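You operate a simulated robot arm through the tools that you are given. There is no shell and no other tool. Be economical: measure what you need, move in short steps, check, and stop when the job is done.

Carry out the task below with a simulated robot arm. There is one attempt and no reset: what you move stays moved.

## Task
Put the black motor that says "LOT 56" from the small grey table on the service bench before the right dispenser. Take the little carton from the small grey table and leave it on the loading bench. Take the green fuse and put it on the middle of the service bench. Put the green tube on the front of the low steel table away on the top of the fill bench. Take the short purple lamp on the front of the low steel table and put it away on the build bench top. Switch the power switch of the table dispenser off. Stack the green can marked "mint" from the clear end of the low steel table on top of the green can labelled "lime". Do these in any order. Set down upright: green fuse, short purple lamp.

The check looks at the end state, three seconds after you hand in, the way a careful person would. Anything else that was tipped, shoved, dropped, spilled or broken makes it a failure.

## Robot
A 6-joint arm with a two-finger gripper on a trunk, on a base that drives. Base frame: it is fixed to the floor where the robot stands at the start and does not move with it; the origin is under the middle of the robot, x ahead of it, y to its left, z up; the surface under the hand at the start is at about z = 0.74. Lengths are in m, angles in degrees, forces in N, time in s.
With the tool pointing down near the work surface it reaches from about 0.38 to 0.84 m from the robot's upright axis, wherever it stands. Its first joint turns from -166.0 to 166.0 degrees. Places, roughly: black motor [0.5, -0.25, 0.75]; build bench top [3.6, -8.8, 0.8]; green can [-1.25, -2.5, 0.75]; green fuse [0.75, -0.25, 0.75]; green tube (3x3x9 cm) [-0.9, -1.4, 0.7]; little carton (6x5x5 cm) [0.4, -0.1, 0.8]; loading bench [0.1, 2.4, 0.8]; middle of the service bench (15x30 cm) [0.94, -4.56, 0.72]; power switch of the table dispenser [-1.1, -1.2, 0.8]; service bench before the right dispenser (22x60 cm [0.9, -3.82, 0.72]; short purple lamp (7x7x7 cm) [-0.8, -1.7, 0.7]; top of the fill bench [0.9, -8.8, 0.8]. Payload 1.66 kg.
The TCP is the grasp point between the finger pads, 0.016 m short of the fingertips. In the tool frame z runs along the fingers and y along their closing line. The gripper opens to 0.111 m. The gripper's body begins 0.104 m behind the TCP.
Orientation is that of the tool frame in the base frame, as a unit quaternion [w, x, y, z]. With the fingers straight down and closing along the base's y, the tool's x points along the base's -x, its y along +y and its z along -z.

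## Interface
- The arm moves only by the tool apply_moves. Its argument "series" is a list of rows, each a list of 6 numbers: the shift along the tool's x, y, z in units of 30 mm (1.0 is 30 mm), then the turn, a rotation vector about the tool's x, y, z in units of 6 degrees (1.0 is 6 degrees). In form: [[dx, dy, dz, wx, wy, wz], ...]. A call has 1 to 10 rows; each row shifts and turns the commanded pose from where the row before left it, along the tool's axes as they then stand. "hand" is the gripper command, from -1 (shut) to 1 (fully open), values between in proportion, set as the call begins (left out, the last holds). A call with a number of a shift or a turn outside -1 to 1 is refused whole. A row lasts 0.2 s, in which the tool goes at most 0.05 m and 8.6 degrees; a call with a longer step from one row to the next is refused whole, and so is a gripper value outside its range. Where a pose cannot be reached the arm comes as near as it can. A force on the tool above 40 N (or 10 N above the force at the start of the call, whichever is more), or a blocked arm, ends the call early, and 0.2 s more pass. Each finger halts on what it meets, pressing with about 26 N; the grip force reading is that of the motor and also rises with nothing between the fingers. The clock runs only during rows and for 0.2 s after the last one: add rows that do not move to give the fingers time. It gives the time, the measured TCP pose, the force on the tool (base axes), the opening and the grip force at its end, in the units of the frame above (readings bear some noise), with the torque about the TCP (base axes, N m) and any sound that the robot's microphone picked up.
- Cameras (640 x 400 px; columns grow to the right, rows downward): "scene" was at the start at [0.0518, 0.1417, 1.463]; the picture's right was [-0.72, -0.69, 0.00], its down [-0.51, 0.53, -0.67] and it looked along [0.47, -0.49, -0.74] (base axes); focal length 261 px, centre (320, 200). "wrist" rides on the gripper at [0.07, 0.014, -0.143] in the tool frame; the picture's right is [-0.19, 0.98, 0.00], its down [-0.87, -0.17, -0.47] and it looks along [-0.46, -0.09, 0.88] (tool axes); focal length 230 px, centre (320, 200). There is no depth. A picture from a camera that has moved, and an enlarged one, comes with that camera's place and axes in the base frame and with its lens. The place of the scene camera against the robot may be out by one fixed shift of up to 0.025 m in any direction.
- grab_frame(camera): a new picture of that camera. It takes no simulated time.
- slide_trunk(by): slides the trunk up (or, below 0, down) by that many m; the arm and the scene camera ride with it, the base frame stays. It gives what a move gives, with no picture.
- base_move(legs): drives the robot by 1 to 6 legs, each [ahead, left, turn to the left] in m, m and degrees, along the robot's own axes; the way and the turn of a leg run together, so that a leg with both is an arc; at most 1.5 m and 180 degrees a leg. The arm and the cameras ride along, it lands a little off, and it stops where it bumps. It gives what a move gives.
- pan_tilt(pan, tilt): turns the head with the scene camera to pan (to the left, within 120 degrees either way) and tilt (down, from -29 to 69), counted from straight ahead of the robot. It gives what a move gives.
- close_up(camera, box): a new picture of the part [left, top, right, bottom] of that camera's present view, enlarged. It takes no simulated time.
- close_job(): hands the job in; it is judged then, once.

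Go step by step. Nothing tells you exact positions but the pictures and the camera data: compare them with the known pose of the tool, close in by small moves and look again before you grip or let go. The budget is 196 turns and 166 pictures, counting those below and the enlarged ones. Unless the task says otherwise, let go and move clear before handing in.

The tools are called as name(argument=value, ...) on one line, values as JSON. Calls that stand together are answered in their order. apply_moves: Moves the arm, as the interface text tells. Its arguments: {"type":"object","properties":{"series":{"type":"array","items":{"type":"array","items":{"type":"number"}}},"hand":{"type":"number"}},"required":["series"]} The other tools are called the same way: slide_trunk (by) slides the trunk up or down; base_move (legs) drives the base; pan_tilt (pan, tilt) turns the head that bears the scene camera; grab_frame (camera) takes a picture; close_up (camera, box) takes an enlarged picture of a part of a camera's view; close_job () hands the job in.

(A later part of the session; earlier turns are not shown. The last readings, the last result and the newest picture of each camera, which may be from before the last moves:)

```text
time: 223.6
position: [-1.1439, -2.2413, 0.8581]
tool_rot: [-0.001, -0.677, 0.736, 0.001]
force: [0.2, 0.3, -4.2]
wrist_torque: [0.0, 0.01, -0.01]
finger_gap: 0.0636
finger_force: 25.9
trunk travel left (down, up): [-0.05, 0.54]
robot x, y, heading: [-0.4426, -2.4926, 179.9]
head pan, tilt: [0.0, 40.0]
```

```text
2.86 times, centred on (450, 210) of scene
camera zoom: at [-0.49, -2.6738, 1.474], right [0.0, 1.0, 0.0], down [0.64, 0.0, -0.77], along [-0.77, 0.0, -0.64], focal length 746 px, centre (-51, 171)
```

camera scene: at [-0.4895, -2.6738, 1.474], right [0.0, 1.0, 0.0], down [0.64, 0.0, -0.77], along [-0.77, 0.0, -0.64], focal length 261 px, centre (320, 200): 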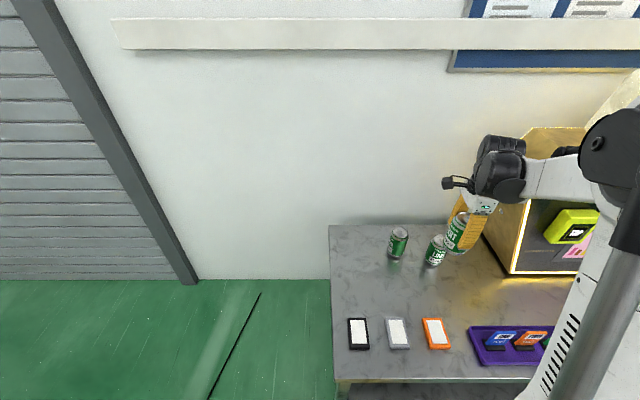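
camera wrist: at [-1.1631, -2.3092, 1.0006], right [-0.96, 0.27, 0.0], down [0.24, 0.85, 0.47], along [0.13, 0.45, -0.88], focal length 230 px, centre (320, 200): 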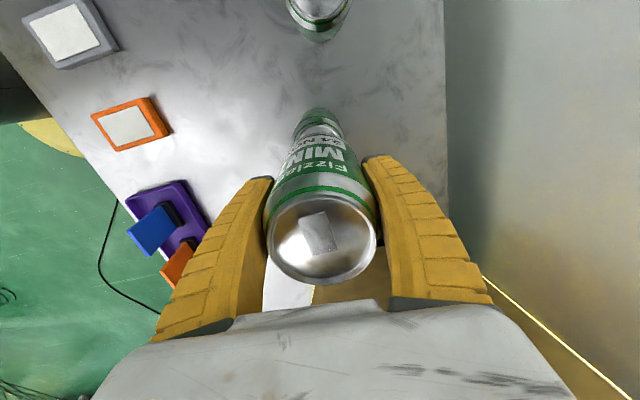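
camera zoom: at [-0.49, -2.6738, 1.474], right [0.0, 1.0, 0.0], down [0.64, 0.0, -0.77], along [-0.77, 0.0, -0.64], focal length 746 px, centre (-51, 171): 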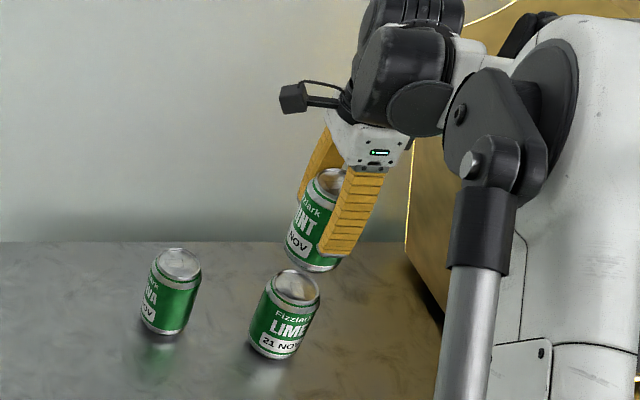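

apply_moves(series=[[0, 0, 0.4, 0, 0, 0], [0, 0, 0.4, 0, 0, 0], [0, 0, 0.3, 0, 0, 0], [0, 0, 0, 0, 0, 0]])

close_up(camera="scene", box=[420, 180, 520, 270])

close_up(camera="wrist", box=[260, 90, 400, 200])

```text
time: 224.6
position: [-1.1432, -2.2404, 0.825]
tool_rot: [-0.001, -0.677, 0.736, 0.0]
force: [0.7, 0.1, -3.3]
wrist_torque: [0.0, 0.02, 0.01]
finger_gap: 0.0634
finger_force: 25.8
trunk travel left (down, up): [-0.05, 0.54]
robot x, y, heading: [-0.4366, -2.4921, 180.0]
head pan, tilt: [0.0, 40.0]
```

```text
4.44 times, centred on (470, 225) of scene
camera zoom: at [-0.4899, -2.6738, 1.474], right [0.0, 1.0, 0.0], down [0.64, 0.0, -0.77], along [-0.77, 0.0, -0.64], focal length 1161 px, centre (-347, 89)
```

zoom: 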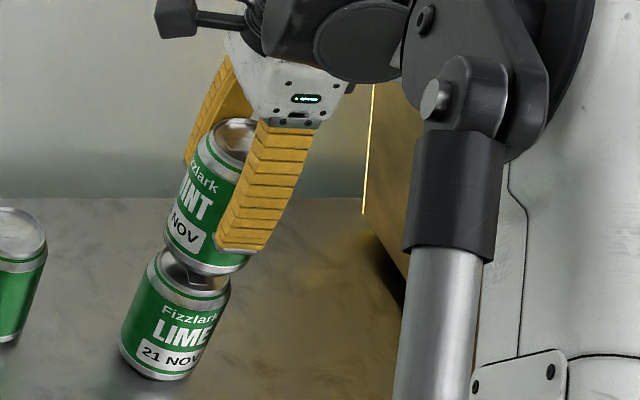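

```text
3.64 times, centred on (330, 145) of wrist
camera zoom: at [-1.1618, -2.3095, 0.968], right [-0.96, 0.27, 0.0], down [0.24, 0.85, 0.47], along [0.13, 0.45, -0.88], focal length 837 px, centre (284, 400)
```

zoom: 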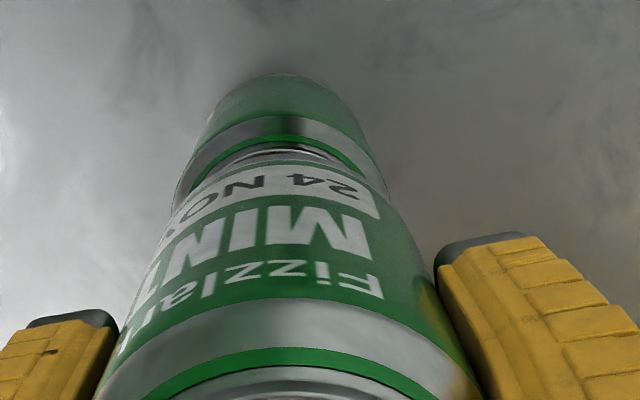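

apply_moves(series=[[0.06, 0, 0.13, 0, 0, 0], [0, 0, 0.13, 0, 0, 0]])

```text
time: 225.2
position: [-1.1419, -2.2422, 0.818]
tool_rot: [0.0, -0.677, 0.736, 0.0]
force: [-0.8, -0.5, -3.6]
wrist_torque: [0.01, 0.02, -0.01]
finger_gap: 0.0636
finger_force: 25.9
trunk travel left (down, up): [-0.05, 0.54]
robot x, y, heading: [-0.4419, -2.4895, 180.3]
head pan, tilt: [0.0, 40.0]
```

apply_moves(series=[[0, 0, 0.1, 0, 0, 0], [0, 0, 0.07, 0, 0, 0]])

close_up(camera="scene", box=[430, 195, 500, 265])

```text
time: 225.8
position: [-1.1436, -2.244, 0.8124]
tool_rot: [-0.001, -0.677, 0.736, 0.001]
force: [-0.2, -0.3, -2.9]
wrist_torque: [-0.01, 0.02, 0.03]
finger_gap: 0.0633
finger_force: 25.3
trunk travel left (down, up): [-0.05, 0.54]
robot x, y, heading: [-0.4409, -2.4912, 179.8]
head pan, tilt: [0.0, 40.0]
```

```text
5.71 times, centred on (465, 230) of scene
camera zoom: at [-0.4899, -2.6739, 1.474], right [0.0, 1.0, 0.0], down [0.64, 0.0, -0.77], along [-0.77, 0.0, -0.64], focal length 1493 px, centre (-509, 29)
```

zoom: 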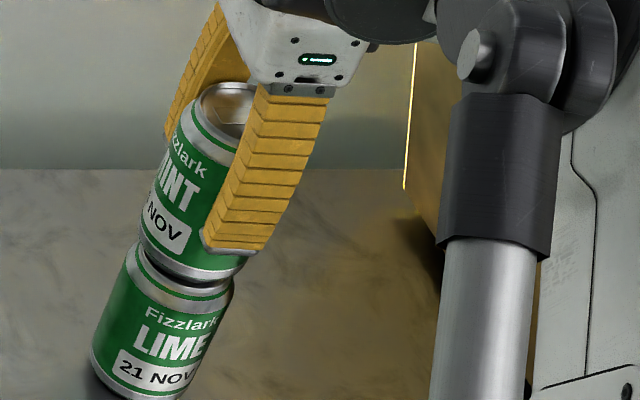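

apply_moves(series=[[0, 0, 0.08, 0, 0, 0], [0, 0, 0.06, 0, 0, 0]])

```text
time: 226.4
position: [-1.1428, -2.2439, 0.8102]
tool_rot: [0.0, -0.676, 0.737, 0.002]
force: [-2.5, 1.5, 17.2]
wrist_torque: [0.15, 0.08, 0.0]
finger_gap: 0.064
finger_force: 25.6
trunk travel left (down, up): [-0.05, 0.54]
robot x, y, heading: [-0.441, -2.4945, 180.0]
head pan, tilt: [0.0, 40.0]
```

apply_moves(series=[[0, 0, -0.05, 0, 0, 0]])

apply_moves(hand=0.75, series=[[0, 0, 0, 0, 0, 0], [0, 0, 0, 0, 0, 0], [0, 0, 0, 0, 0, 0]])

close_up(camera="scene", box=[420, 160, 520, 270])

grab_frame(camera="wrist")

```text
time: 226.8
position: [-1.1421, -2.2432, 0.8102]
tool_rot: [0.0, -0.677, 0.736, 0.0]
force: [-2.2, 2.1, 10.7]
wrist_torque: [0.17, 0.08, 0.05]
finger_gap: 0.0637
finger_force: 26.2
trunk travel left (down, up): [-0.05, 0.54]
robot x, y, heading: [-0.4416, -2.4928, 180.2]
head pan, tilt: [0.0, 40.0]
```

```text
time: 227.6
position: [-1.1439, -2.2432, 0.8098]
tool_rot: [-0.001, -0.677, 0.736, 0.001]
force: [0.6, 0.6, -0.5]
wrist_torque: [0.01, -0.01, 0.04]
finger_gap: 0.0981
finger_force: 0.5
trunk travel left (down, up): [-0.05, 0.54]
robot x, y, heading: [-0.4428, -2.4926, 180.0]
head pan, tilt: [0.0, 40.0]
```

```text
3.64 times, centred on (470, 215) of scene
camera zoom: at [-0.4895, -2.674, 1.474], right [0.0, 1.0, 0.0], down [0.64, 0.0, -0.77], along [-0.77, 0.0, -0.64], focal length 950 px, centre (-226, 146)
```

zoom: 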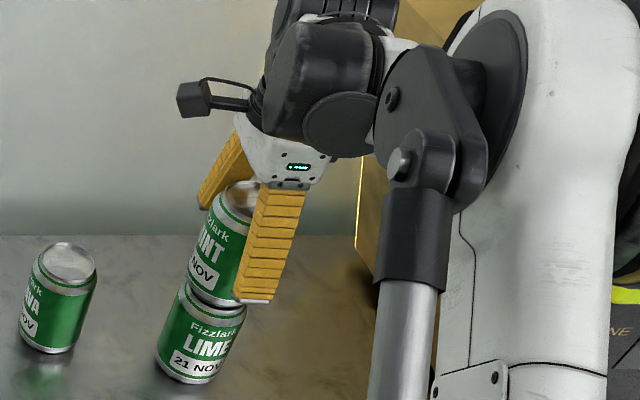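

```text
99 pictures are left
camera wrist: at [-1.1627, -2.3119, 0.9524], right [-0.96, 0.27, 0.0], down [0.24, 0.85, 0.47], along [0.13, 0.45, -0.88], focal length 230 px, centre (320, 200)
```

wrist: 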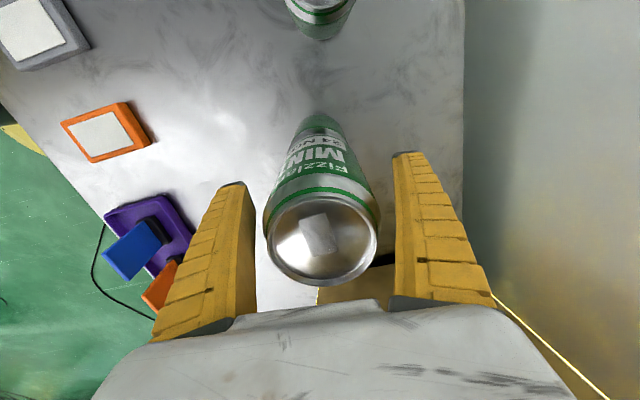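

Stable stack. Rise straight up, then away to the front and look.

apply_moves(series=[[0, 0, -0.5, 0, 0, 0], [0, 0, -0.9, 0, 0, 0], [0, 0, -0.9, 0, 0, 0], [0, 0, -0.9, 0, 0, 0], [0, 0, -0.9, 0, 0, 0], [0, 0, -0.9, 0, 0, 0], [0, -1, 0, 0, 0, 0], [0, -1, 0, 0, 0, 0], [0, -1, 0, 0, 0, 0], [0, -1, 0, 0, 0, 0]])

apply_moves(series=[[0, -1, 0, 0, 0, 0], [0, -1, 0, 0, 0, 0], [0, -1, 0, 0, 0, 0], [0, -1, 0, 0, 0, 0], [0, -1, 0, 0, 0, 0]])

grab_frame(camera="scene")

```text
time: 229.8
position: [-1.022, -2.2517, 0.9598]
tool_rot: [-0.001, -0.677, 0.736, 0.001]
force: [0.5, 0.2, -1.3]
wrist_torque: [0.05, 0.0, 0.02]
finger_gap: 0.0976
finger_force: 0.7
trunk travel left (down, up): [-0.05, 0.54]
robot x, y, heading: [-0.4413, -2.4934, 179.9]
head pan, tilt: [0.0, 40.0]
```

```text
time: 231.0
position: [-0.873, -2.2661, 0.9589]
tool_rot: [0.0, -0.677, 0.736, 0.001]
force: [0.1, -0.2, -0.2]
wrist_torque: [0.01, -0.01, 0.01]
finger_gap: 0.0981
finger_force: 0.7
trunk travel left (down, up): [-0.05, 0.54]
robot x, y, heading: [-0.4414, -2.4922, 180.0]
head pan, tilt: [0.0, 40.0]
```

```text
98 pictures are left
camera scene: at [-0.4893, -2.6741, 1.474], right [0.0, 1.0, 0.0], down [0.64, 0.0, -0.77], along [-0.77, 0.0, -0.64], focal length 261 px, centre (320, 200)
```

scene: 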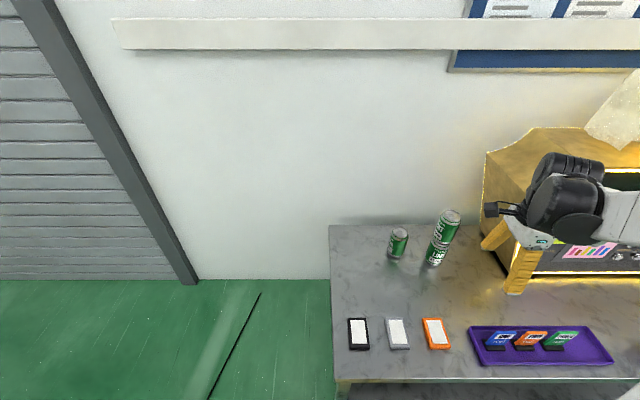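

The stack stands well. Next the power switch: drive toward the +y end of the steel table for a view of it.

base_move(legs=[[-0.2, 0, 0], [0, -1.1, 0], [0, -0.6, 0]])

pan_tilt(pan=15, tilt=35)

grab_frame(camera="scene")

```text
time: 240.8
position: [-0.6995, -0.5654, 0.9595]
tool_rot: [-0.001, -0.683, 0.731, 0.001]
force: [0.6, -0.3, 0.0]
wrist_torque: [0.04, -0.02, 0.04]
finger_gap: 0.0978
finger_force: 0.5
trunk travel left (down, up): [-0.05, 0.54]
robot x, y, heading: [-0.2636, -0.7837, -178.9]
head pan, tilt: [0.0, 40.0]
```

```text
time: 241.6
position: [-0.7001, -0.565, 0.9597]
tool_rot: [-0.001, -0.683, 0.73, 0.001]
force: [-0.3, -0.7, -0.7]
wrist_torque: [-0.02, 0.01, -0.02]
finger_gap: 0.0983
finger_force: 0.1
trunk travel left (down, up): [-0.05, 0.54]
robot x, y, heading: [-0.2635, -0.7834, -179.2]
head pan, tilt: [15.0, 35.0]
```

```text
97 pictures are left
camera scene: at [-0.3079, -0.9893, 1.4815], right [-0.27, 0.96, 0.0], down [0.55, 0.16, -0.82], along [-0.79, -0.23, -0.57], focal length 261 px, centre (320, 200)
```

scene: 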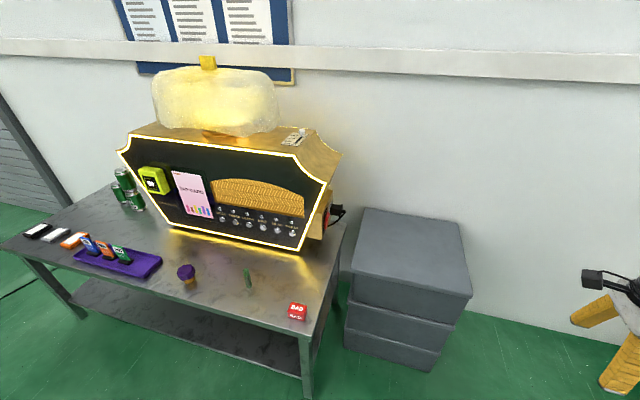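

base_move(legs=[[0, -0.55, 0]])

pan_tilt(pan=45, tilt=35)

grab_frame(camera="scene")

```text
time: 244.8
position: [-0.7075, -0.005, 0.9585]
tool_rot: [0.0, -0.684, 0.729, 0.001]
force: [-0.7, 0.2, -0.9]
wrist_torque: [-0.01, -0.03, -0.01]
finger_gap: 0.0979
finger_force: 0.9
trunk travel left (down, up): [-0.05, 0.54]
robot x, y, heading: [-0.2712, -0.2276, -178.8]
head pan, tilt: [15.0, 35.0]
```

```text
time: 245.8
position: [-0.7085, -0.0056, 0.9589]
tool_rot: [0.0, -0.683, 0.73, 0.001]
force: [0.7, -0.8, 0.5]
wrist_torque: [-0.04, 0.02, -0.02]
finger_gap: 0.098
finger_force: 0.5
trunk travel left (down, up): [-0.05, 0.54]
robot x, y, heading: [-0.2706, -0.2246, -179.1]
head pan, tilt: [45.0, 35.0]
```

```text
96 pictures are left
camera scene: at [-0.2941, -0.4696, 1.4816], right [-0.72, 0.7, 0.0], down [0.4, 0.41, -0.82], along [-0.57, -0.59, -0.57], focal length 261 px, centre (320, 200)
```

scene: 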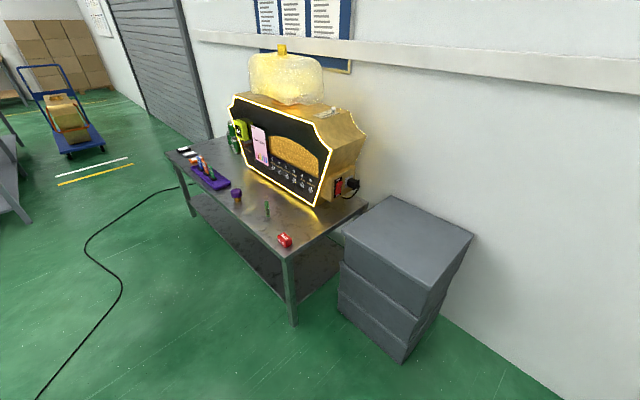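

close_up(camera="scene", box=[315, 160, 375, 215])

pan_tilt(pan=60, tilt=20)

base_move(legs=[[0, -0.5, 0]])

grab_frame(camera="scene")

```text
7.27 times, centred on (345, 188) of scene
camera zoom: at [-0.2941, -0.4696, 1.4816], right [-0.72, 0.7, 0.0], down [0.4, 0.41, -0.82], along [-0.57, -0.59, -0.57], focal length 1900 px, centre (138, 291)
```

zoom: 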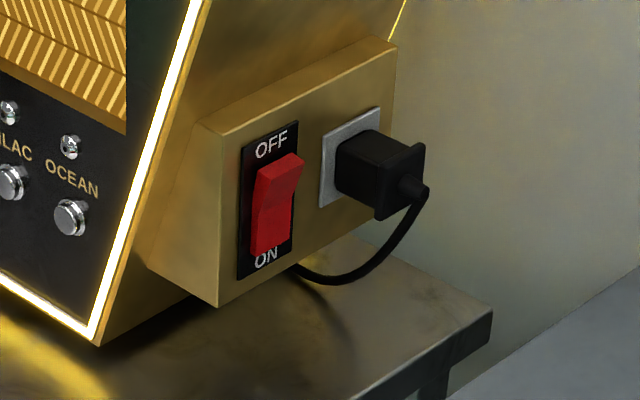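

```text
time: 246.5
position: [-0.7087, -0.0053, 0.9591]
tool_rot: [-0.001, -0.683, 0.73, 0.0]
force: [0.6, 0.0, 0.8]
wrist_torque: [0.02, -0.01, 0.01]
finger_gap: 0.0977
finger_force: 1.0
trunk travel left (down, up): [-0.05, 0.54]
robot x, y, heading: [-0.2708, -0.2235, -179.0]
head pan, tilt: [60.0, 20.0]
```

```text
time: 249.5
position: [-0.7205, 0.4913, 0.9587]
tool_rot: [0.0, -0.686, 0.728, 0.001]
force: [0.2, -0.2, -0.2]
wrist_torque: [-0.01, -0.01, -0.05]
finger_gap: 0.098
finger_force: 0.6
trunk travel left (down, up): [-0.05, 0.54]
robot x, y, heading: [-0.2824, 0.2746, -178.8]
head pan, tilt: [60.0, 20.0]
```

```text
94 pictures are left
camera scene: at [-0.2862, 0.0127, 1.5054], right [-0.88, 0.48, 0.0], down [0.16, 0.3, -0.94], along [-0.45, -0.82, -0.34], focal length 261 px, centre (320, 200)
```

scene: 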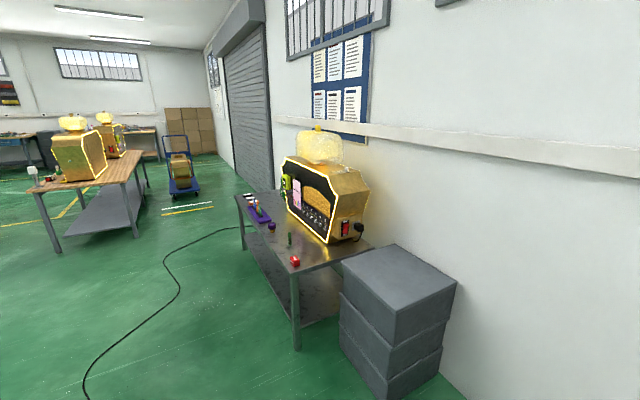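

The rocker is red; its upper (OFF) half sticks out and needs pressing in, toward -y. I'll stand at the +y side facing -y and press with a forward-tilted closed gripper.

base_move(legs=[[0, 0, 89], [0, -0.5, 0], [0.55, 0, 0]])

apply_moves(hand=-1, series=[[0, 0, 0, -1, 0, 0], [0, 0, 0, -1, 0, 0], [0, 0, 0, -1, 0, 0], [0, 0, 0, -1, 0, 0], [0, 0, 0, -1, 0, 0], [0, 0, 0, -1, 0, 0], [0, 0, 0, -1, 0, 0], [0, 0, 0, -1, 0, 0], [0, 0, 0, -1, 0, 0], [0, 0, 0, -1, 0, 0]])

pan_tilt(pan=-10, tilt=35)

grab_frame(camera="scene")

grab_frame(camera="wrist")

```text
time: 256.2
position: [-0.9632, -0.1851, 0.9594]
tool_rot: [0.0, 1.0, -0.024, -0.001]
force: [0.0, 0.5, 0.1]
wrist_torque: [0.01, 0.01, 0.02]
finger_gap: 0.0977
finger_force: 0.9
trunk travel left (down, up): [-0.05, 0.54]
robot x, y, heading: [-0.7528, 0.2587, -88.2]
head pan, tilt: [60.0, 20.0]
stopped in leg 2: the robot was blocked; the commanded pose is now the measured one
```

```text
time: 258.4
position: [-0.9625, -0.1844, 0.9595]
tool_rot: [0.501, 0.865, -0.021, -0.012]
force: [0.3, 0.8, -0.3]
wrist_torque: [0.02, -0.02, 0.02]
finger_gap: 0.0
finger_force: 25.9
trunk travel left (down, up): [-0.05, 0.54]
robot x, y, heading: [-0.7523, 0.2569, -88.0]
head pan, tilt: [60.0, 20.0]
```

```text
time: 259.9
position: [-0.9622, -0.1834, 0.9595]
tool_rot: [0.501, 0.865, -0.021, -0.012]
force: [-0.4, 0.5, -0.5]
wrist_torque: [-0.03, 0.01, -0.01]
finger_gap: 0.0
finger_force: 26.0
trunk travel left (down, up): [-0.05, 0.54]
robot x, y, heading: [-0.7551, 0.2519, -88.3]
head pan, tilt: [-10.0, 35.0]
```

```text
93 pictures are left
camera scene: at [-0.5584, 0.2035, 1.4816], right [-0.99, 0.14, 0.0], down [0.08, 0.57, -0.82], along [-0.11, -0.81, -0.57], focal length 261 px, centre (320, 200)
```

scene: 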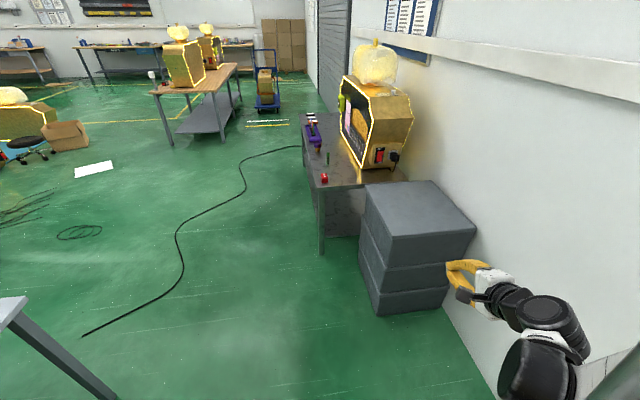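

```text
92 pictures are left
camera wrist: at [-0.8886, -0.0703, 1.042], right [-0.21, -0.48, 0.85], down [-0.84, 0.53, 0.09], along [-0.5, -0.7, -0.52], focal length 230 px, centre (320, 200)
```

wrist: 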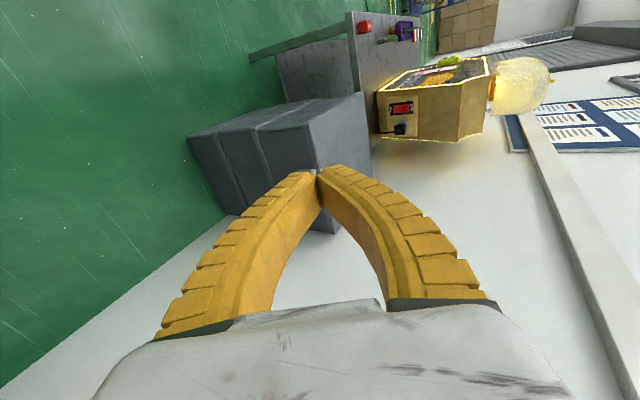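

The base nudged against the pallet side and stopped; nothing looks displaced. Continue forward toward the switch.

base_move(legs=[[0.5, 0, 0]])

grab_frame(camera="wrist")

grab_frame(camera="scene")

```text
time: 262.8
position: [-0.9422, -0.6854, 0.9587]
tool_rot: [0.501, 0.865, -0.019, -0.011]
force: [-0.6, 0.5, -0.9]
wrist_torque: [-0.01, 0.01, 0.02]
finger_gap: 0.0001
finger_force: 26.1
trunk travel left (down, up): [-0.05, 0.54]
robot x, y, heading: [-0.7398, -0.2448, -87.7]
head pan, tilt: [-10.0, 35.0]
```

```text
91 pictures are left
camera wrist: at [-0.869, -0.5718, 1.0419], right [-0.21, -0.48, 0.85], down [-0.84, 0.53, 0.09], along [-0.49, -0.7, -0.52], focal length 230 px, centre (320, 200)
```

wrist: 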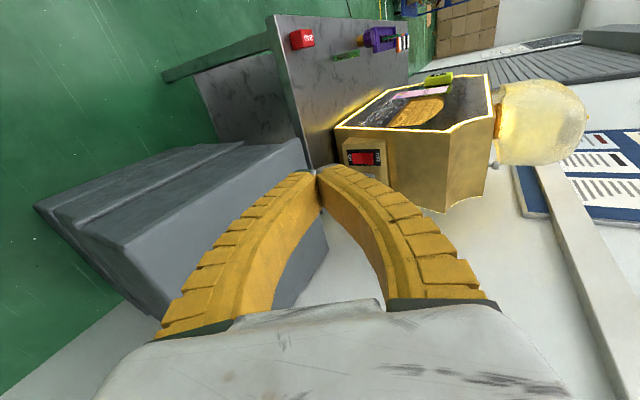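

```text
90 pictures are left
camera scene: at [-0.5401, -0.2966, 1.4815], right [-0.99, 0.14, 0.0], down [0.08, 0.57, -0.82], along [-0.11, -0.81, -0.57], focal length 261 px, centre (320, 200)
```

scene: 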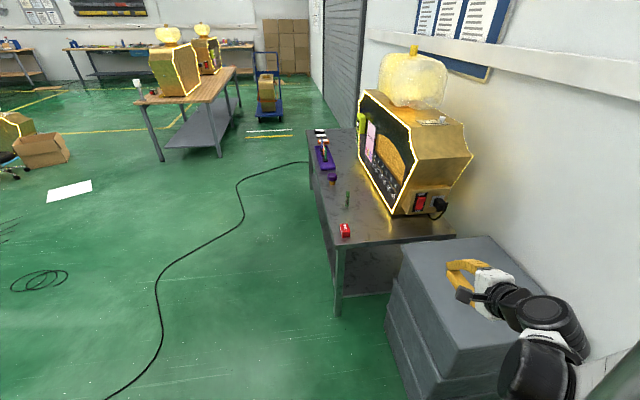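

close_up(camera="wrist", box=[325, 130, 405, 190])

close_up(camera="scene", box=[390, 170, 470, 230])

```text
6.67 times, centred on (365, 160) of wrist
camera zoom: at [-0.869, -0.5718, 1.0419], right [-0.21, -0.48, 0.85], down [-0.84, 0.53, 0.09], along [-0.49, -0.7, -0.52], focal length 1534 px, centre (20, 467)
```

zoom: 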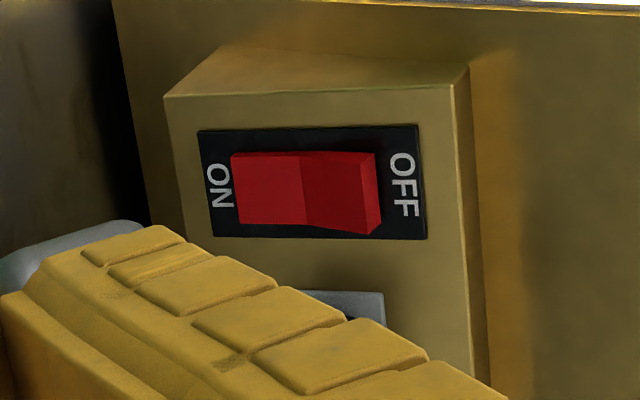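

```text
6.67 times, centred on (430, 200) of scene
camera zoom: at [-0.5401, -0.2966, 1.4815], right [-0.99, 0.14, 0.0], down [0.08, 0.57, -0.82], along [-0.11, -0.81, -0.57], focal length 1742 px, centre (-413, 200)
```

zoom: 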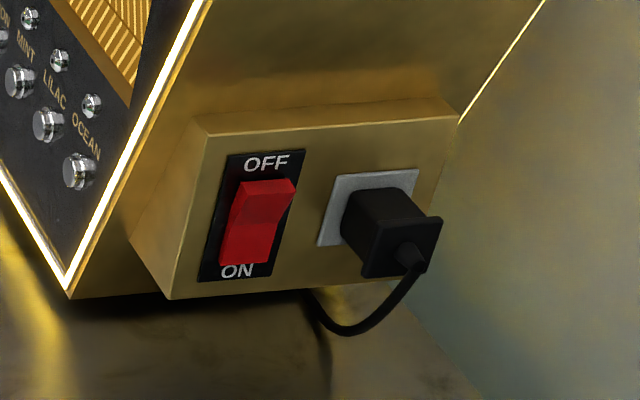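

base_move(legs=[[0.15, 0, 0]])

apply_moves(series=[[-1, 0, 0.4, 0, 0, 0], [-1, 0, 0.4, 0, 0, 0], [-1, 0, 0.4, 0, 0, 0], [-1, 0, 0.4, 0, 0, 0], [-1, 0, 0.4, 0, 0, 0], [-1, 0, 0.4, 0, 0, 0]])

grab_frame(camera="wrist")

grab_frame(camera="scene")

```text
time: 264.2
position: [-0.9362, -0.8382, 0.9601]
tool_rot: [0.501, 0.865, -0.017, -0.011]
force: [0.2, -0.8, 0.0]
wrist_torque: [-0.01, 0.01, -0.02]
finger_gap: 0.0002
finger_force: 26.2
trunk travel left (down, up): [-0.05, 0.54]
robot x, y, heading: [-0.726, -0.3971, -87.6]
head pan, tilt: [-10.0, 35.0]
```

```text
time: 265.6
position: [-1.1198, -0.8923, 0.9242]
tool_rot: [0.501, 0.865, -0.018, -0.01]
force: [-1.0, -0.1, -0.3]
wrist_torque: [0.02, -0.01, -0.03]
finger_gap: 0.0
finger_force: 25.8
trunk travel left (down, up): [-0.05, 0.54]
robot x, y, heading: [-0.7285, -0.3967, -87.7]
head pan, tilt: [-10.0, 35.0]
```

```text
87 pictures are left
camera wrist: at [-1.0451, -0.7786, 1.0062], right [-0.21, -0.48, 0.85], down [-0.84, 0.53, 0.09], along [-0.49, -0.7, -0.52], focal length 230 px, centre (320, 200)
```

wrist: 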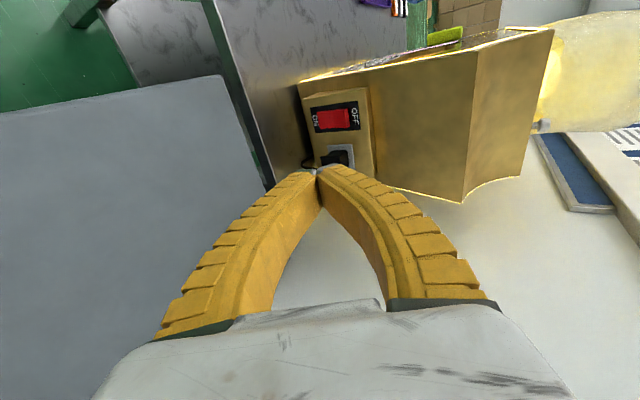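

```text
86 pictures are left
camera scene: at [-0.534, -0.4479, 1.4816], right [-0.99, 0.13, 0.0], down [0.08, 0.57, -0.82], along [-0.11, -0.81, -0.57], focal length 261 px, centre (320, 200)
```

scene: 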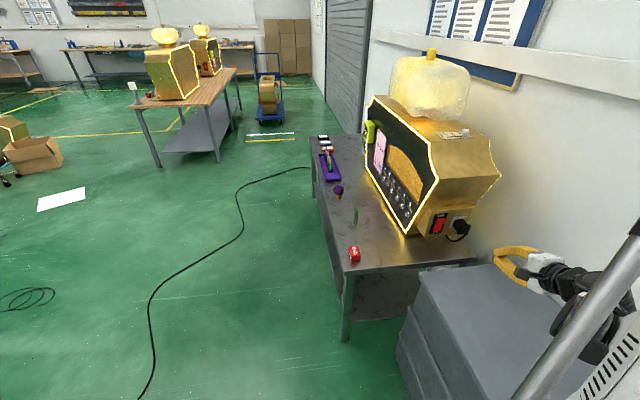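

apply_moves(series=[[-0.037, 0.156, 0.985, 0, 0, 0], [-0.037, 0.156, 0.985, 0, 0, 0], [-0.037, 0.156, 0.985, 0, 0, 0], [-0.037, 0.156, 0.985, 0, 0, 0], [-0.037, 0.156, 0.985, 0, 0, 0], [-0.037, 0.156, 0.985, 0, 0, 0], [-0.037, 0.156, 0.985, 0, 0, 0], [-0.037, 0.156, 0.985, 0, 0, 0], [-0.037, 0.156, 0.985, 0, 0, 0], [0, 0, 0, 0, 0, 0]])

grab_frame(camera="wrist")

close_up(camera="scene", box=[400, 190, 500, 265])

```text
time: 267.8
position: [-1.1375, -1.1442, 0.8291]
tool_rot: [0.501, 0.865, -0.018, -0.011]
force: [-0.1, -0.4, -1.0]
wrist_torque: [0.02, -0.01, -0.01]
finger_gap: 0.0
finger_force: 26.4
trunk travel left (down, up): [-0.05, 0.54]
robot x, y, heading: [-0.7261, -0.3992, -87.6]
head pan, tilt: [-10.0, 35.0]
```

```text
85 pictures are left
camera wrist: at [-1.0635, -1.029, 0.9109], right [-0.21, -0.48, 0.85], down [-0.84, 0.53, 0.09], along [-0.49, -0.7, -0.52], focal length 230 px, centre (320, 200)
```

wrist: 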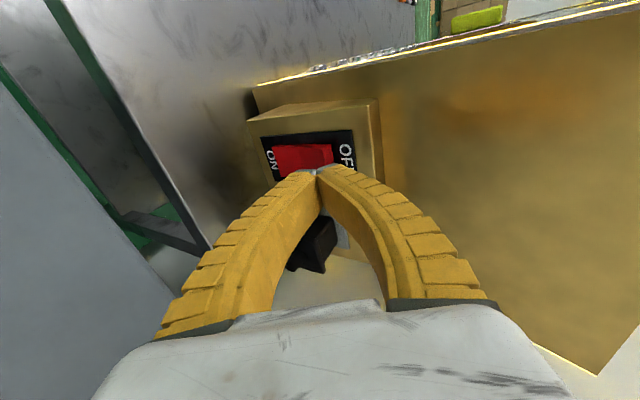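

```text
5.33 times, centred on (450, 228) of scene
camera zoom: at [-0.5339, -0.4481, 1.4816], right [-0.99, 0.13, 0.0], down [0.08, 0.57, -0.82], along [-0.11, -0.81, -0.57], focal length 1394 px, centre (-373, 53)
```

zoom: 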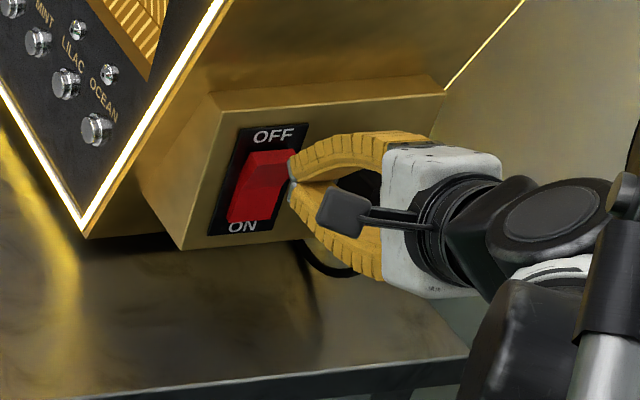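

apply_moves(series=[[0, 0, 0.4, 0, 0, 0], [0, 0, 0.4, 0, 0, 0], [0, 0, 0.4, 0, 0, 0], [0, 0, 0.3, 0, 0, 0], [0, 0, 0.3, 0, 0, 0]])

grab_frame(camera="wrist")

close_up(camera="scene", box=[400, 190, 500, 265])

```text
time: 269.0
position: [-1.1405, -1.1893, 0.803]
tool_rot: [0.501, 0.865, -0.018, -0.01]
force: [2.0, 17.9, 7.1]
wrist_torque: [-0.17, 0.11, 0.18]
finger_gap: 0.001
finger_force: 25.7
trunk travel left (down, up): [-0.05, 0.54]
robot x, y, heading: [-0.726, -0.4012, -87.2]
head pan, tilt: [-10.0, 35.0]
```

```text
83 pictures are left
camera wrist: at [-1.0669, -1.0745, 0.8846], right [-0.21, -0.48, 0.85], down [-0.84, 0.53, 0.09], along [-0.49, -0.7, -0.52], focal length 230 px, centre (320, 200)
```

wrist: 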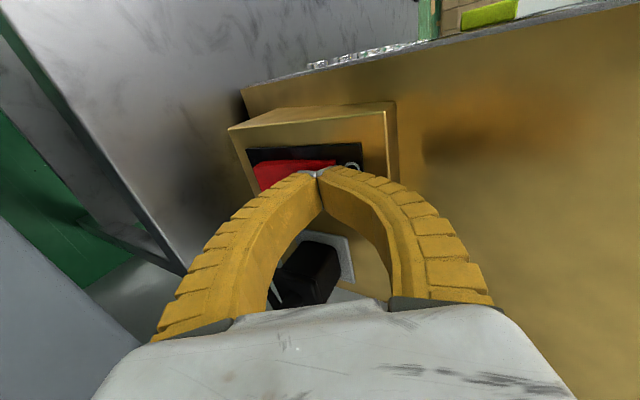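

```text
5.33 times, centred on (450, 228) of scene
camera zoom: at [-0.5331, -0.4455, 1.4816], right [-0.99, 0.13, 0.0], down [0.08, 0.57, -0.82], along [-0.11, -0.81, -0.57], focal length 1394 px, centre (-373, 53)
```

zoom: 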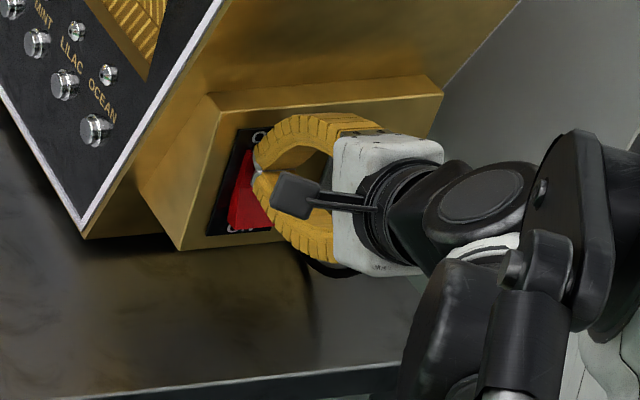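

The dispenser's glow has gone out: it is off. Retract and verify.

apply_moves(series=[[0, 0, -0.5, 0, 0, 0], [0, 0, -1, 0, 0, 0], [0, 0, -1, 0, 0, 0], [0, 0, -1, 0, 0, 0], [0, 0, -1, 0, 0, 0], [0, 0, -1, 0, 0, 0], [0, 0, -1, 0, 0, 0], [0, 0, -1, 0, 0, 0], [0, 0, -1, 0, 0, 0], [0, 0, -1, 0, 0, 0]])

grab_frame(camera="scene")

close_up(camera="scene", box=[400, 190, 500, 265])

```text
time: 271.2
position: [-1.1303, -0.9443, 0.9416]
tool_rot: [0.501, 0.865, -0.017, -0.011]
force: [0.4, -0.1, 1.0]
wrist_torque: [-0.02, -0.02, -0.01]
finger_gap: 0.0
finger_force: 26.1
trunk travel left (down, up): [-0.05, 0.54]
robot x, y, heading: [-0.7257, -0.397, -87.8]
head pan, tilt: [-10.0, 35.0]
```

```text
81 pictures are left
camera scene: at [-0.5336, -0.4477, 1.4816], right [-0.99, 0.13, 0.0], down [0.08, 0.57, -0.82], along [-0.11, -0.81, -0.57], focal length 261 px, centre (320, 200)
```

scene: 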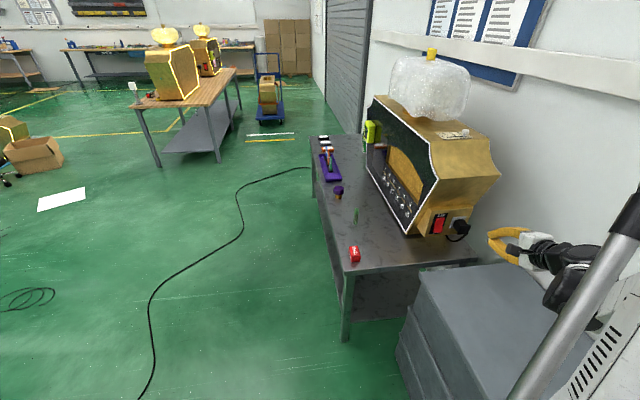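

```text
5.33 times, centred on (450, 228) of scene
camera zoom: at [-0.5336, -0.4477, 1.4816], right [-0.99, 0.13, 0.0], down [0.08, 0.57, -0.82], along [-0.11, -0.81, -0.57], focal length 1394 px, centre (-373, 53)
```

zoom: 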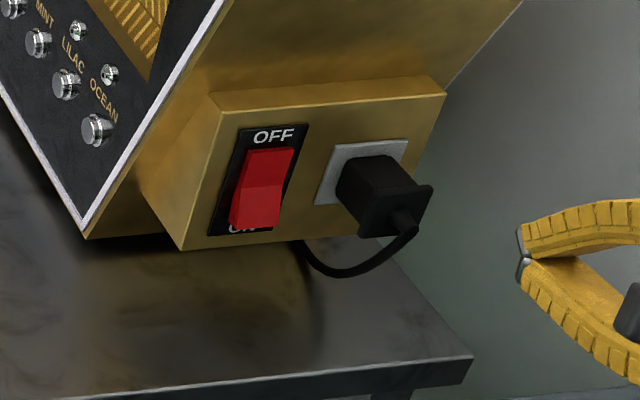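

Switch is OFF. Return the tool to pointing down, go to the front of the steel table for the tube.

apply_moves(hand=1, series=[[0, 0, 0, 1, 0, 0], [0, 0, 0, 1, 0, 0], [0, 0, 0, 1, 0, 0], [0, 0, 0, 1, 0, 0], [0, 0, 0, 1, 0, 0], [0, 0, 0, 1, 0, 0], [0, 0, 0, 1, 0, 0], [0, 0, 0, 1, 0, 0], [0, 0, 0, 1, 0, 0], [0, 0, 0, 1, 0, 0]])

base_move(legs=[[0, 0.5, 0], [0, 0, -92], [0, 1.1, 0]])

pan_tilt(pan=0, tilt=45)

grab_frame(camera="scene")

grab_frame(camera="wrist")

```text
time: 273.4
position: [-1.1314, -0.9449, 0.9427]
tool_rot: [0.0, 1.0, -0.021, 0.0]
force: [-0.2, -0.5, -0.5]
wrist_torque: [-0.02, 0.02, 0.03]
finger_gap: 0.1108
finger_force: 0.1
trunk travel left (down, up): [-0.05, 0.54]
robot x, y, heading: [-0.7283, -0.3987, -87.8]
head pan, tilt: [-10.0, 35.0]
```

```text
time: 285.5
position: [-0.758, -1.0481, 0.9424]
tool_rot: [0.0, -0.677, 0.736, 0.0]
force: [-0.4, 0.2, 0.1]
wrist_torque: [-0.03, -0.01, -0.03]
finger_gap: 0.1108
finger_force: 0.0
trunk travel left (down, up): [-0.05, 0.54]
robot x, y, heading: [-0.2298, -1.4767, 179.9]
head pan, tilt: [-10.0, 35.0]
```

```text
time: 286.2
position: [-0.7583, -1.0493, 0.9421]
tool_rot: [-0.001, -0.676, 0.737, 0.0]
force: [0.0, 0.6, -0.9]
wrist_torque: [0.02, 0.0, 0.01]
finger_gap: 0.111
finger_force: 0.0
trunk travel left (down, up): [-0.05, 0.54]
robot x, y, heading: [-0.2286, -1.4758, 179.8]
head pan, tilt: [0.0, 45.0]
```

```text
79 pictures are left
camera scene: at [-0.2739, -1.6564, 1.4668], right [0.0, 1.0, 0.0], down [0.71, 0.0, -0.71], along [-0.71, 0.0, -0.71], focal length 261 px, centre (320, 200)
```

scene: 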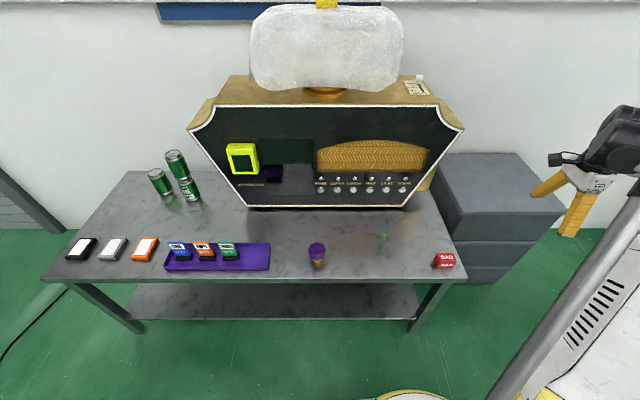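

```text
78 pictures are left
camera wrist: at [-0.7783, -1.1173, 1.0853], right [-0.96, 0.27, 0.0], down [0.24, 0.85, 0.47], along [0.13, 0.45, -0.88], focal length 230 px, centre (320, 200)
```

wrist: 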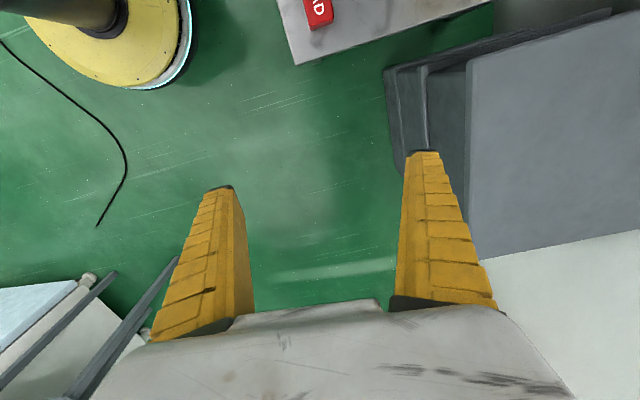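

base_move(legs=[[0, 0.25, 0]])

apply_moves(series=[[0.9, 0.5, 0, 0, 0, 0], [0.9, 0.5, 0, 0, 0, 0], [0.9, 0.5, 0, 0, 0, 0], [0.9, 0.5, 0, 0, 0, 0], [0.9, 0.5, 0, 0, 0, 0], [0.9, 0.5, 0, 0, 0, 0]])

grab_frame(camera="wrist")

```text
time: 288.0
position: [-0.7592, -1.2931, 0.9438]
tool_rot: [0.0, -0.676, 0.737, 0.0]
force: [-0.1, -0.7, 0.1]
wrist_torque: [0.0, 0.01, 0.01]
finger_gap: 0.1107
finger_force: 0.1
trunk travel left (down, up): [-0.05, 0.54]
robot x, y, heading: [-0.229, -1.721, 179.9]
head pan, tilt: [0.0, 45.0]
```

```text
time: 289.4
position: [-0.8616, -1.4476, 0.9425]
tool_rot: [0.0, -0.676, 0.737, 0.0]
force: [0.2, -0.5, 0.6]
wrist_torque: [0.01, -0.03, 0.0]
finger_gap: 0.1108
finger_force: 0.1
trunk travel left (down, up): [-0.05, 0.54]
robot x, y, heading: [-0.2308, -1.7216, 180.0]
head pan, tilt: [0.0, 45.0]
```

```text
77 pictures are left
camera wrist: at [-0.8806, -1.516, 1.0848], right [-0.96, 0.27, 0.0], down [0.24, 0.85, 0.47], along [0.13, 0.45, -0.88], focal length 230 px, centre (320, 200)
```

wrist: 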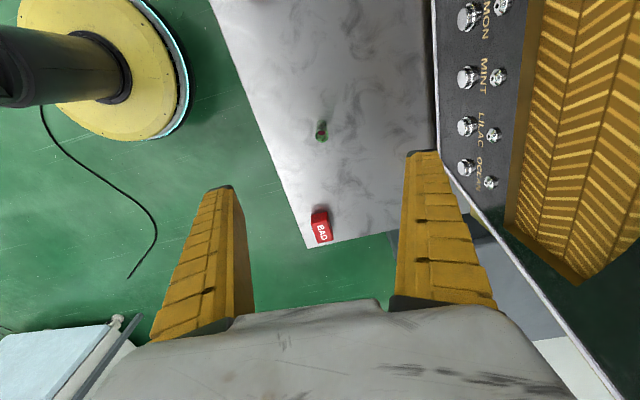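

close_up(camera="wrist", box=[290, 100, 350, 160])

```text
6.67 times, centred on (320, 130) of wrist
camera zoom: at [-0.8806, -1.516, 1.0848], right [-0.96, 0.27, 0.0], down [0.24, 0.85, 0.47], along [0.13, 0.45, -0.88], focal length 1534 px, centre (320, 667)
```

zoom: 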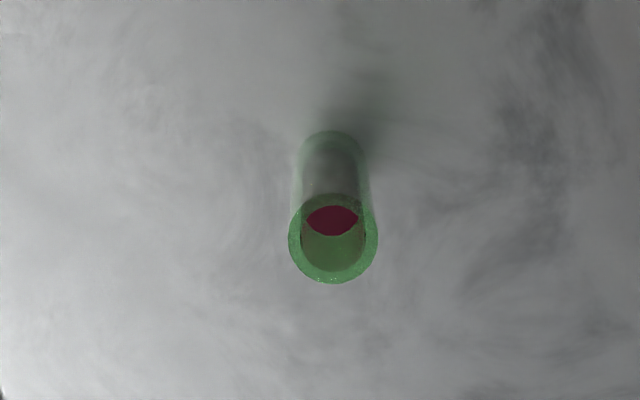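

It's an open standing tube with liquid, so keep it upright. Descend over it with jaws narrowed.

apply_moves(hand=0.2, series=[[-0.35, 0, 0.3, 0, 0, 0], [0, 0, 0.9, 0, 0, 0], [0, 0, 0.9, 0, 0, 0], [0, 0, 0.9, 0, 0, 0], [0, 0, 0.9, 0, 0, 0], [0, 0, 0.6, 0, 0, 0], [0, 0, 0, 0, 0, 0]])

grab_frame(camera="wrist")

```text
time: 291.0
position: [-0.8631, -1.4365, 0.8074]
tool_rot: [-0.001, -0.676, 0.737, 0.0]
force: [-0.2, -0.6, 0.1]
wrist_torque: [0.0, 0.01, -0.02]
finger_gap: 0.0686
finger_force: 1.4
trunk travel left (down, up): [-0.05, 0.54]
robot x, y, heading: [-0.2306, -1.72, 180.0]
head pan, tilt: [0.0, 45.0]
```

```text
75 pictures are left
camera wrist: at [-0.8822, -1.5049, 0.95], right [-0.96, 0.27, 0.0], down [0.24, 0.85, 0.47], along [0.13, 0.45, -0.88], focal length 230 px, centre (320, 200)
```

wrist: 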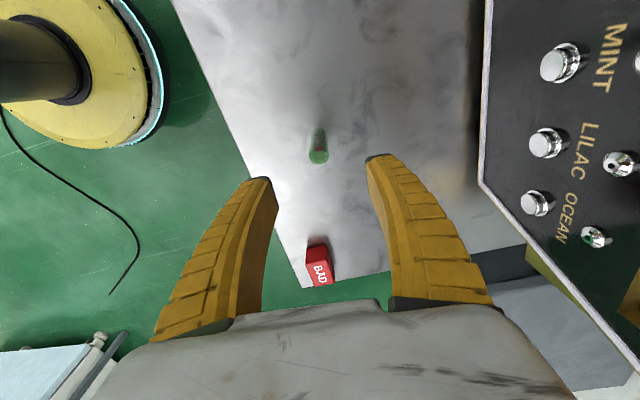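

apply_moves(series=[[-0.06, -0.08, 0.8, 0, 0, 0], [0, 0, 0.8, 0, 0, 0], [0, 0, 0.8, 0, 0, 0], [0, 0, 0.8, 0, 0, 0], [0, 0, 0.8, 0, 0, 0], [0, 0, 0.7, 0, 0, 0], [0, 0, 0, 0, 0, 0]])

grab_frame(camera="wrist")

```text
time: 292.6
position: [-0.8579, -1.4351, 0.6652]
tool_rot: [-0.001, -0.677, 0.736, 0.001]
force: [0.0, 0.7, -0.3]
wrist_torque: [-0.02, 0.04, -0.02]
finger_gap: 0.0685
finger_force: 0.9
trunk travel left (down, up): [-0.05, 0.54]
robot x, y, heading: [-0.2298, -1.721, 179.9]
head pan, tilt: [0.0, 45.0]
```

```text
74 pictures are left
camera wrist: at [-0.8779, -1.5038, 0.808], right [-0.96, 0.27, 0.0], down [0.24, 0.85, 0.47], along [0.13, 0.45, -0.88], focal length 230 px, centre (320, 200)
```

wrist: 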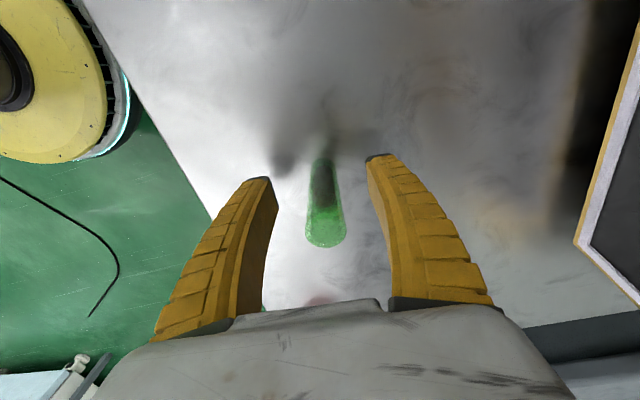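

Centred. Grip and lift gently.

apply_moves(hand=-1, series=[[0, 0, 0, 0, 0, 0], [0, 0, 0, 0, 0, 0], [0, 0, 0, 0, 0, 0]])

apply_moves(series=[[0, 0, -0.3, 0, 0, 0], [0, 0, -0.5, 0, 0, 0], [0, 0, -0.7, 0, 0, 0], [0, 0, -0.8, 0, 0, 0], [0, 0, -0.9, 0, 0, 0], [0, 0, -0.9, 0, 0, 0], [0, 0, -0.9, 0, 0, 0], [0, 0, -0.9, 0, 0, 0], [0, 0, -0.9, 0, 0, 0], [0, 0, -0.6, 0, 0, 0]])

grab_frame(camera="wrist")

```text
time: 293.4
position: [-0.8578, -1.4357, 0.6663]
tool_rot: [-0.002, -0.677, 0.736, 0.001]
force: [-0.1, -0.6, -0.2]
wrist_torque: [0.02, -0.04, 0.0]
finger_gap: 0.0152
finger_force: 26.4
trunk travel left (down, up): [-0.05, 0.54]
robot x, y, heading: [-0.228, -1.7213, 179.8]
head pan, tilt: [0.0, 45.0]
```

```text
time: 295.6
position: [-0.8589, -1.4357, 0.889]
tool_rot: [-0.001, -0.677, 0.736, 0.0]
force: [0.0, 0.3, 0.7]
wrist_torque: [0.01, -0.02, 0.02]
finger_gap: 0.015
finger_force: 26.2
trunk travel left (down, up): [-0.05, 0.54]
robot x, y, heading: [-0.2297, -1.7212, 180.0]
head pan, tilt: [0.0, 45.0]
```

```text
73 pictures are left
camera wrist: at [-0.8786, -1.5037, 1.0323], right [-0.96, 0.27, 0.0], down [0.24, 0.85, 0.47], along [0.13, 0.45, -0.88], focal length 230 px, centre (320, 200)
```

wrist: 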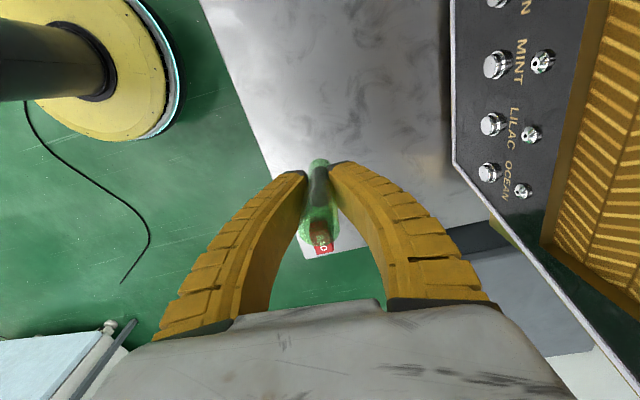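

Tube secured upright. Retract, then drive via the east side of the service bench toward the fill bench.

apply_moves(series=[[0.3, -0.6, -0.3, 0, 0, 0], [0.3, -0.8, -0.3, 0, 0, 0], [0.3, -0.8, -0.3, 0, 0, 0], [0.3, -0.8, -0.3, 0, 0, 0], [0.3, -0.8, -0.3, 0, 0, 0], [0.3, -0.6, -0.3, 0, 0, 0]])

base_move(legs=[[-0.2, 0, 0], [0, 0, 90], [0.8, 0, 0], [0, 1.4, 0], [0, 0.25, 0], [1.4, 0, 0]])

base_move(legs=[[1.4, 0, 0]])

pan_tilt(pan=5, tilt=22)

grab_frame(camera="scene")

```text
time: 297.0
position: [-0.7308, -1.4988, 0.943]
tool_rot: [0.0, -0.676, 0.737, 0.001]
force: [0.4, -0.3, 0.1]
wrist_torque: [-0.02, -0.01, -0.01]
finger_gap: 0.0148
finger_force: 26.6
trunk travel left (down, up): [-0.05, 0.54]
robot x, y, heading: [-0.2284, -1.7243, 179.8]
head pan, tilt: [0.0, 45.0]
```

```text
time: 320.8
position: [1.3363, -4.4494, 0.942]
tool_rot: [0.001, 0.999, -0.047, 0.0]
force: [0.5, 0.6, 0.1]
wrist_torque: [-0.01, -0.01, -0.03]
finger_gap: 0.013
finger_force: 26.0
trunk travel left (down, up): [-0.05, 0.54]
robot x, y, heading: [1.5661, -3.9486, -90.5]
head pan, tilt: [0.0, 45.0]
```

```text
time: 327.7
position: [1.3238, -5.8301, 0.9427]
tool_rot: [0.0, 0.999, -0.046, 0.0]
force: [0.0, -0.1, -0.4]
wrist_torque: [0.0, 0.01, 0.01]
finger_gap: 0.0127
finger_force: 25.9
trunk travel left (down, up): [-0.05, 0.54]
robot x, y, heading: [1.5469, -5.3301, -90.5]
head pan, tilt: [0.0, 45.0]
```

```text
time: 328.6
position: [1.324, -5.8293, 0.942]
tool_rot: [0.0, 0.999, -0.045, 0.001]
force: [0.3, 0.9, -0.4]
wrist_torque: [-0.01, -0.01, 0.04]
finger_gap: 0.0125
finger_force: 25.9
trunk travel left (down, up): [-0.05, 0.54]
robot x, y, heading: [1.5516, -5.3277, -90.5]
head pan, tilt: [5.0, 22.0]
```

```text
72 pictures are left
camera scene: at [1.7626, -5.3947, 1.5021], right [-1.0, -0.08, 0.0], down [-0.03, 0.37, -0.93], along [0.07, -0.92, -0.38], focal length 261 px, centre (320, 200)
```

scene: 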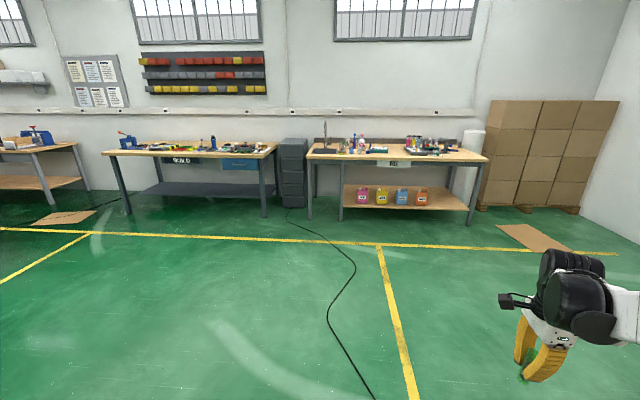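

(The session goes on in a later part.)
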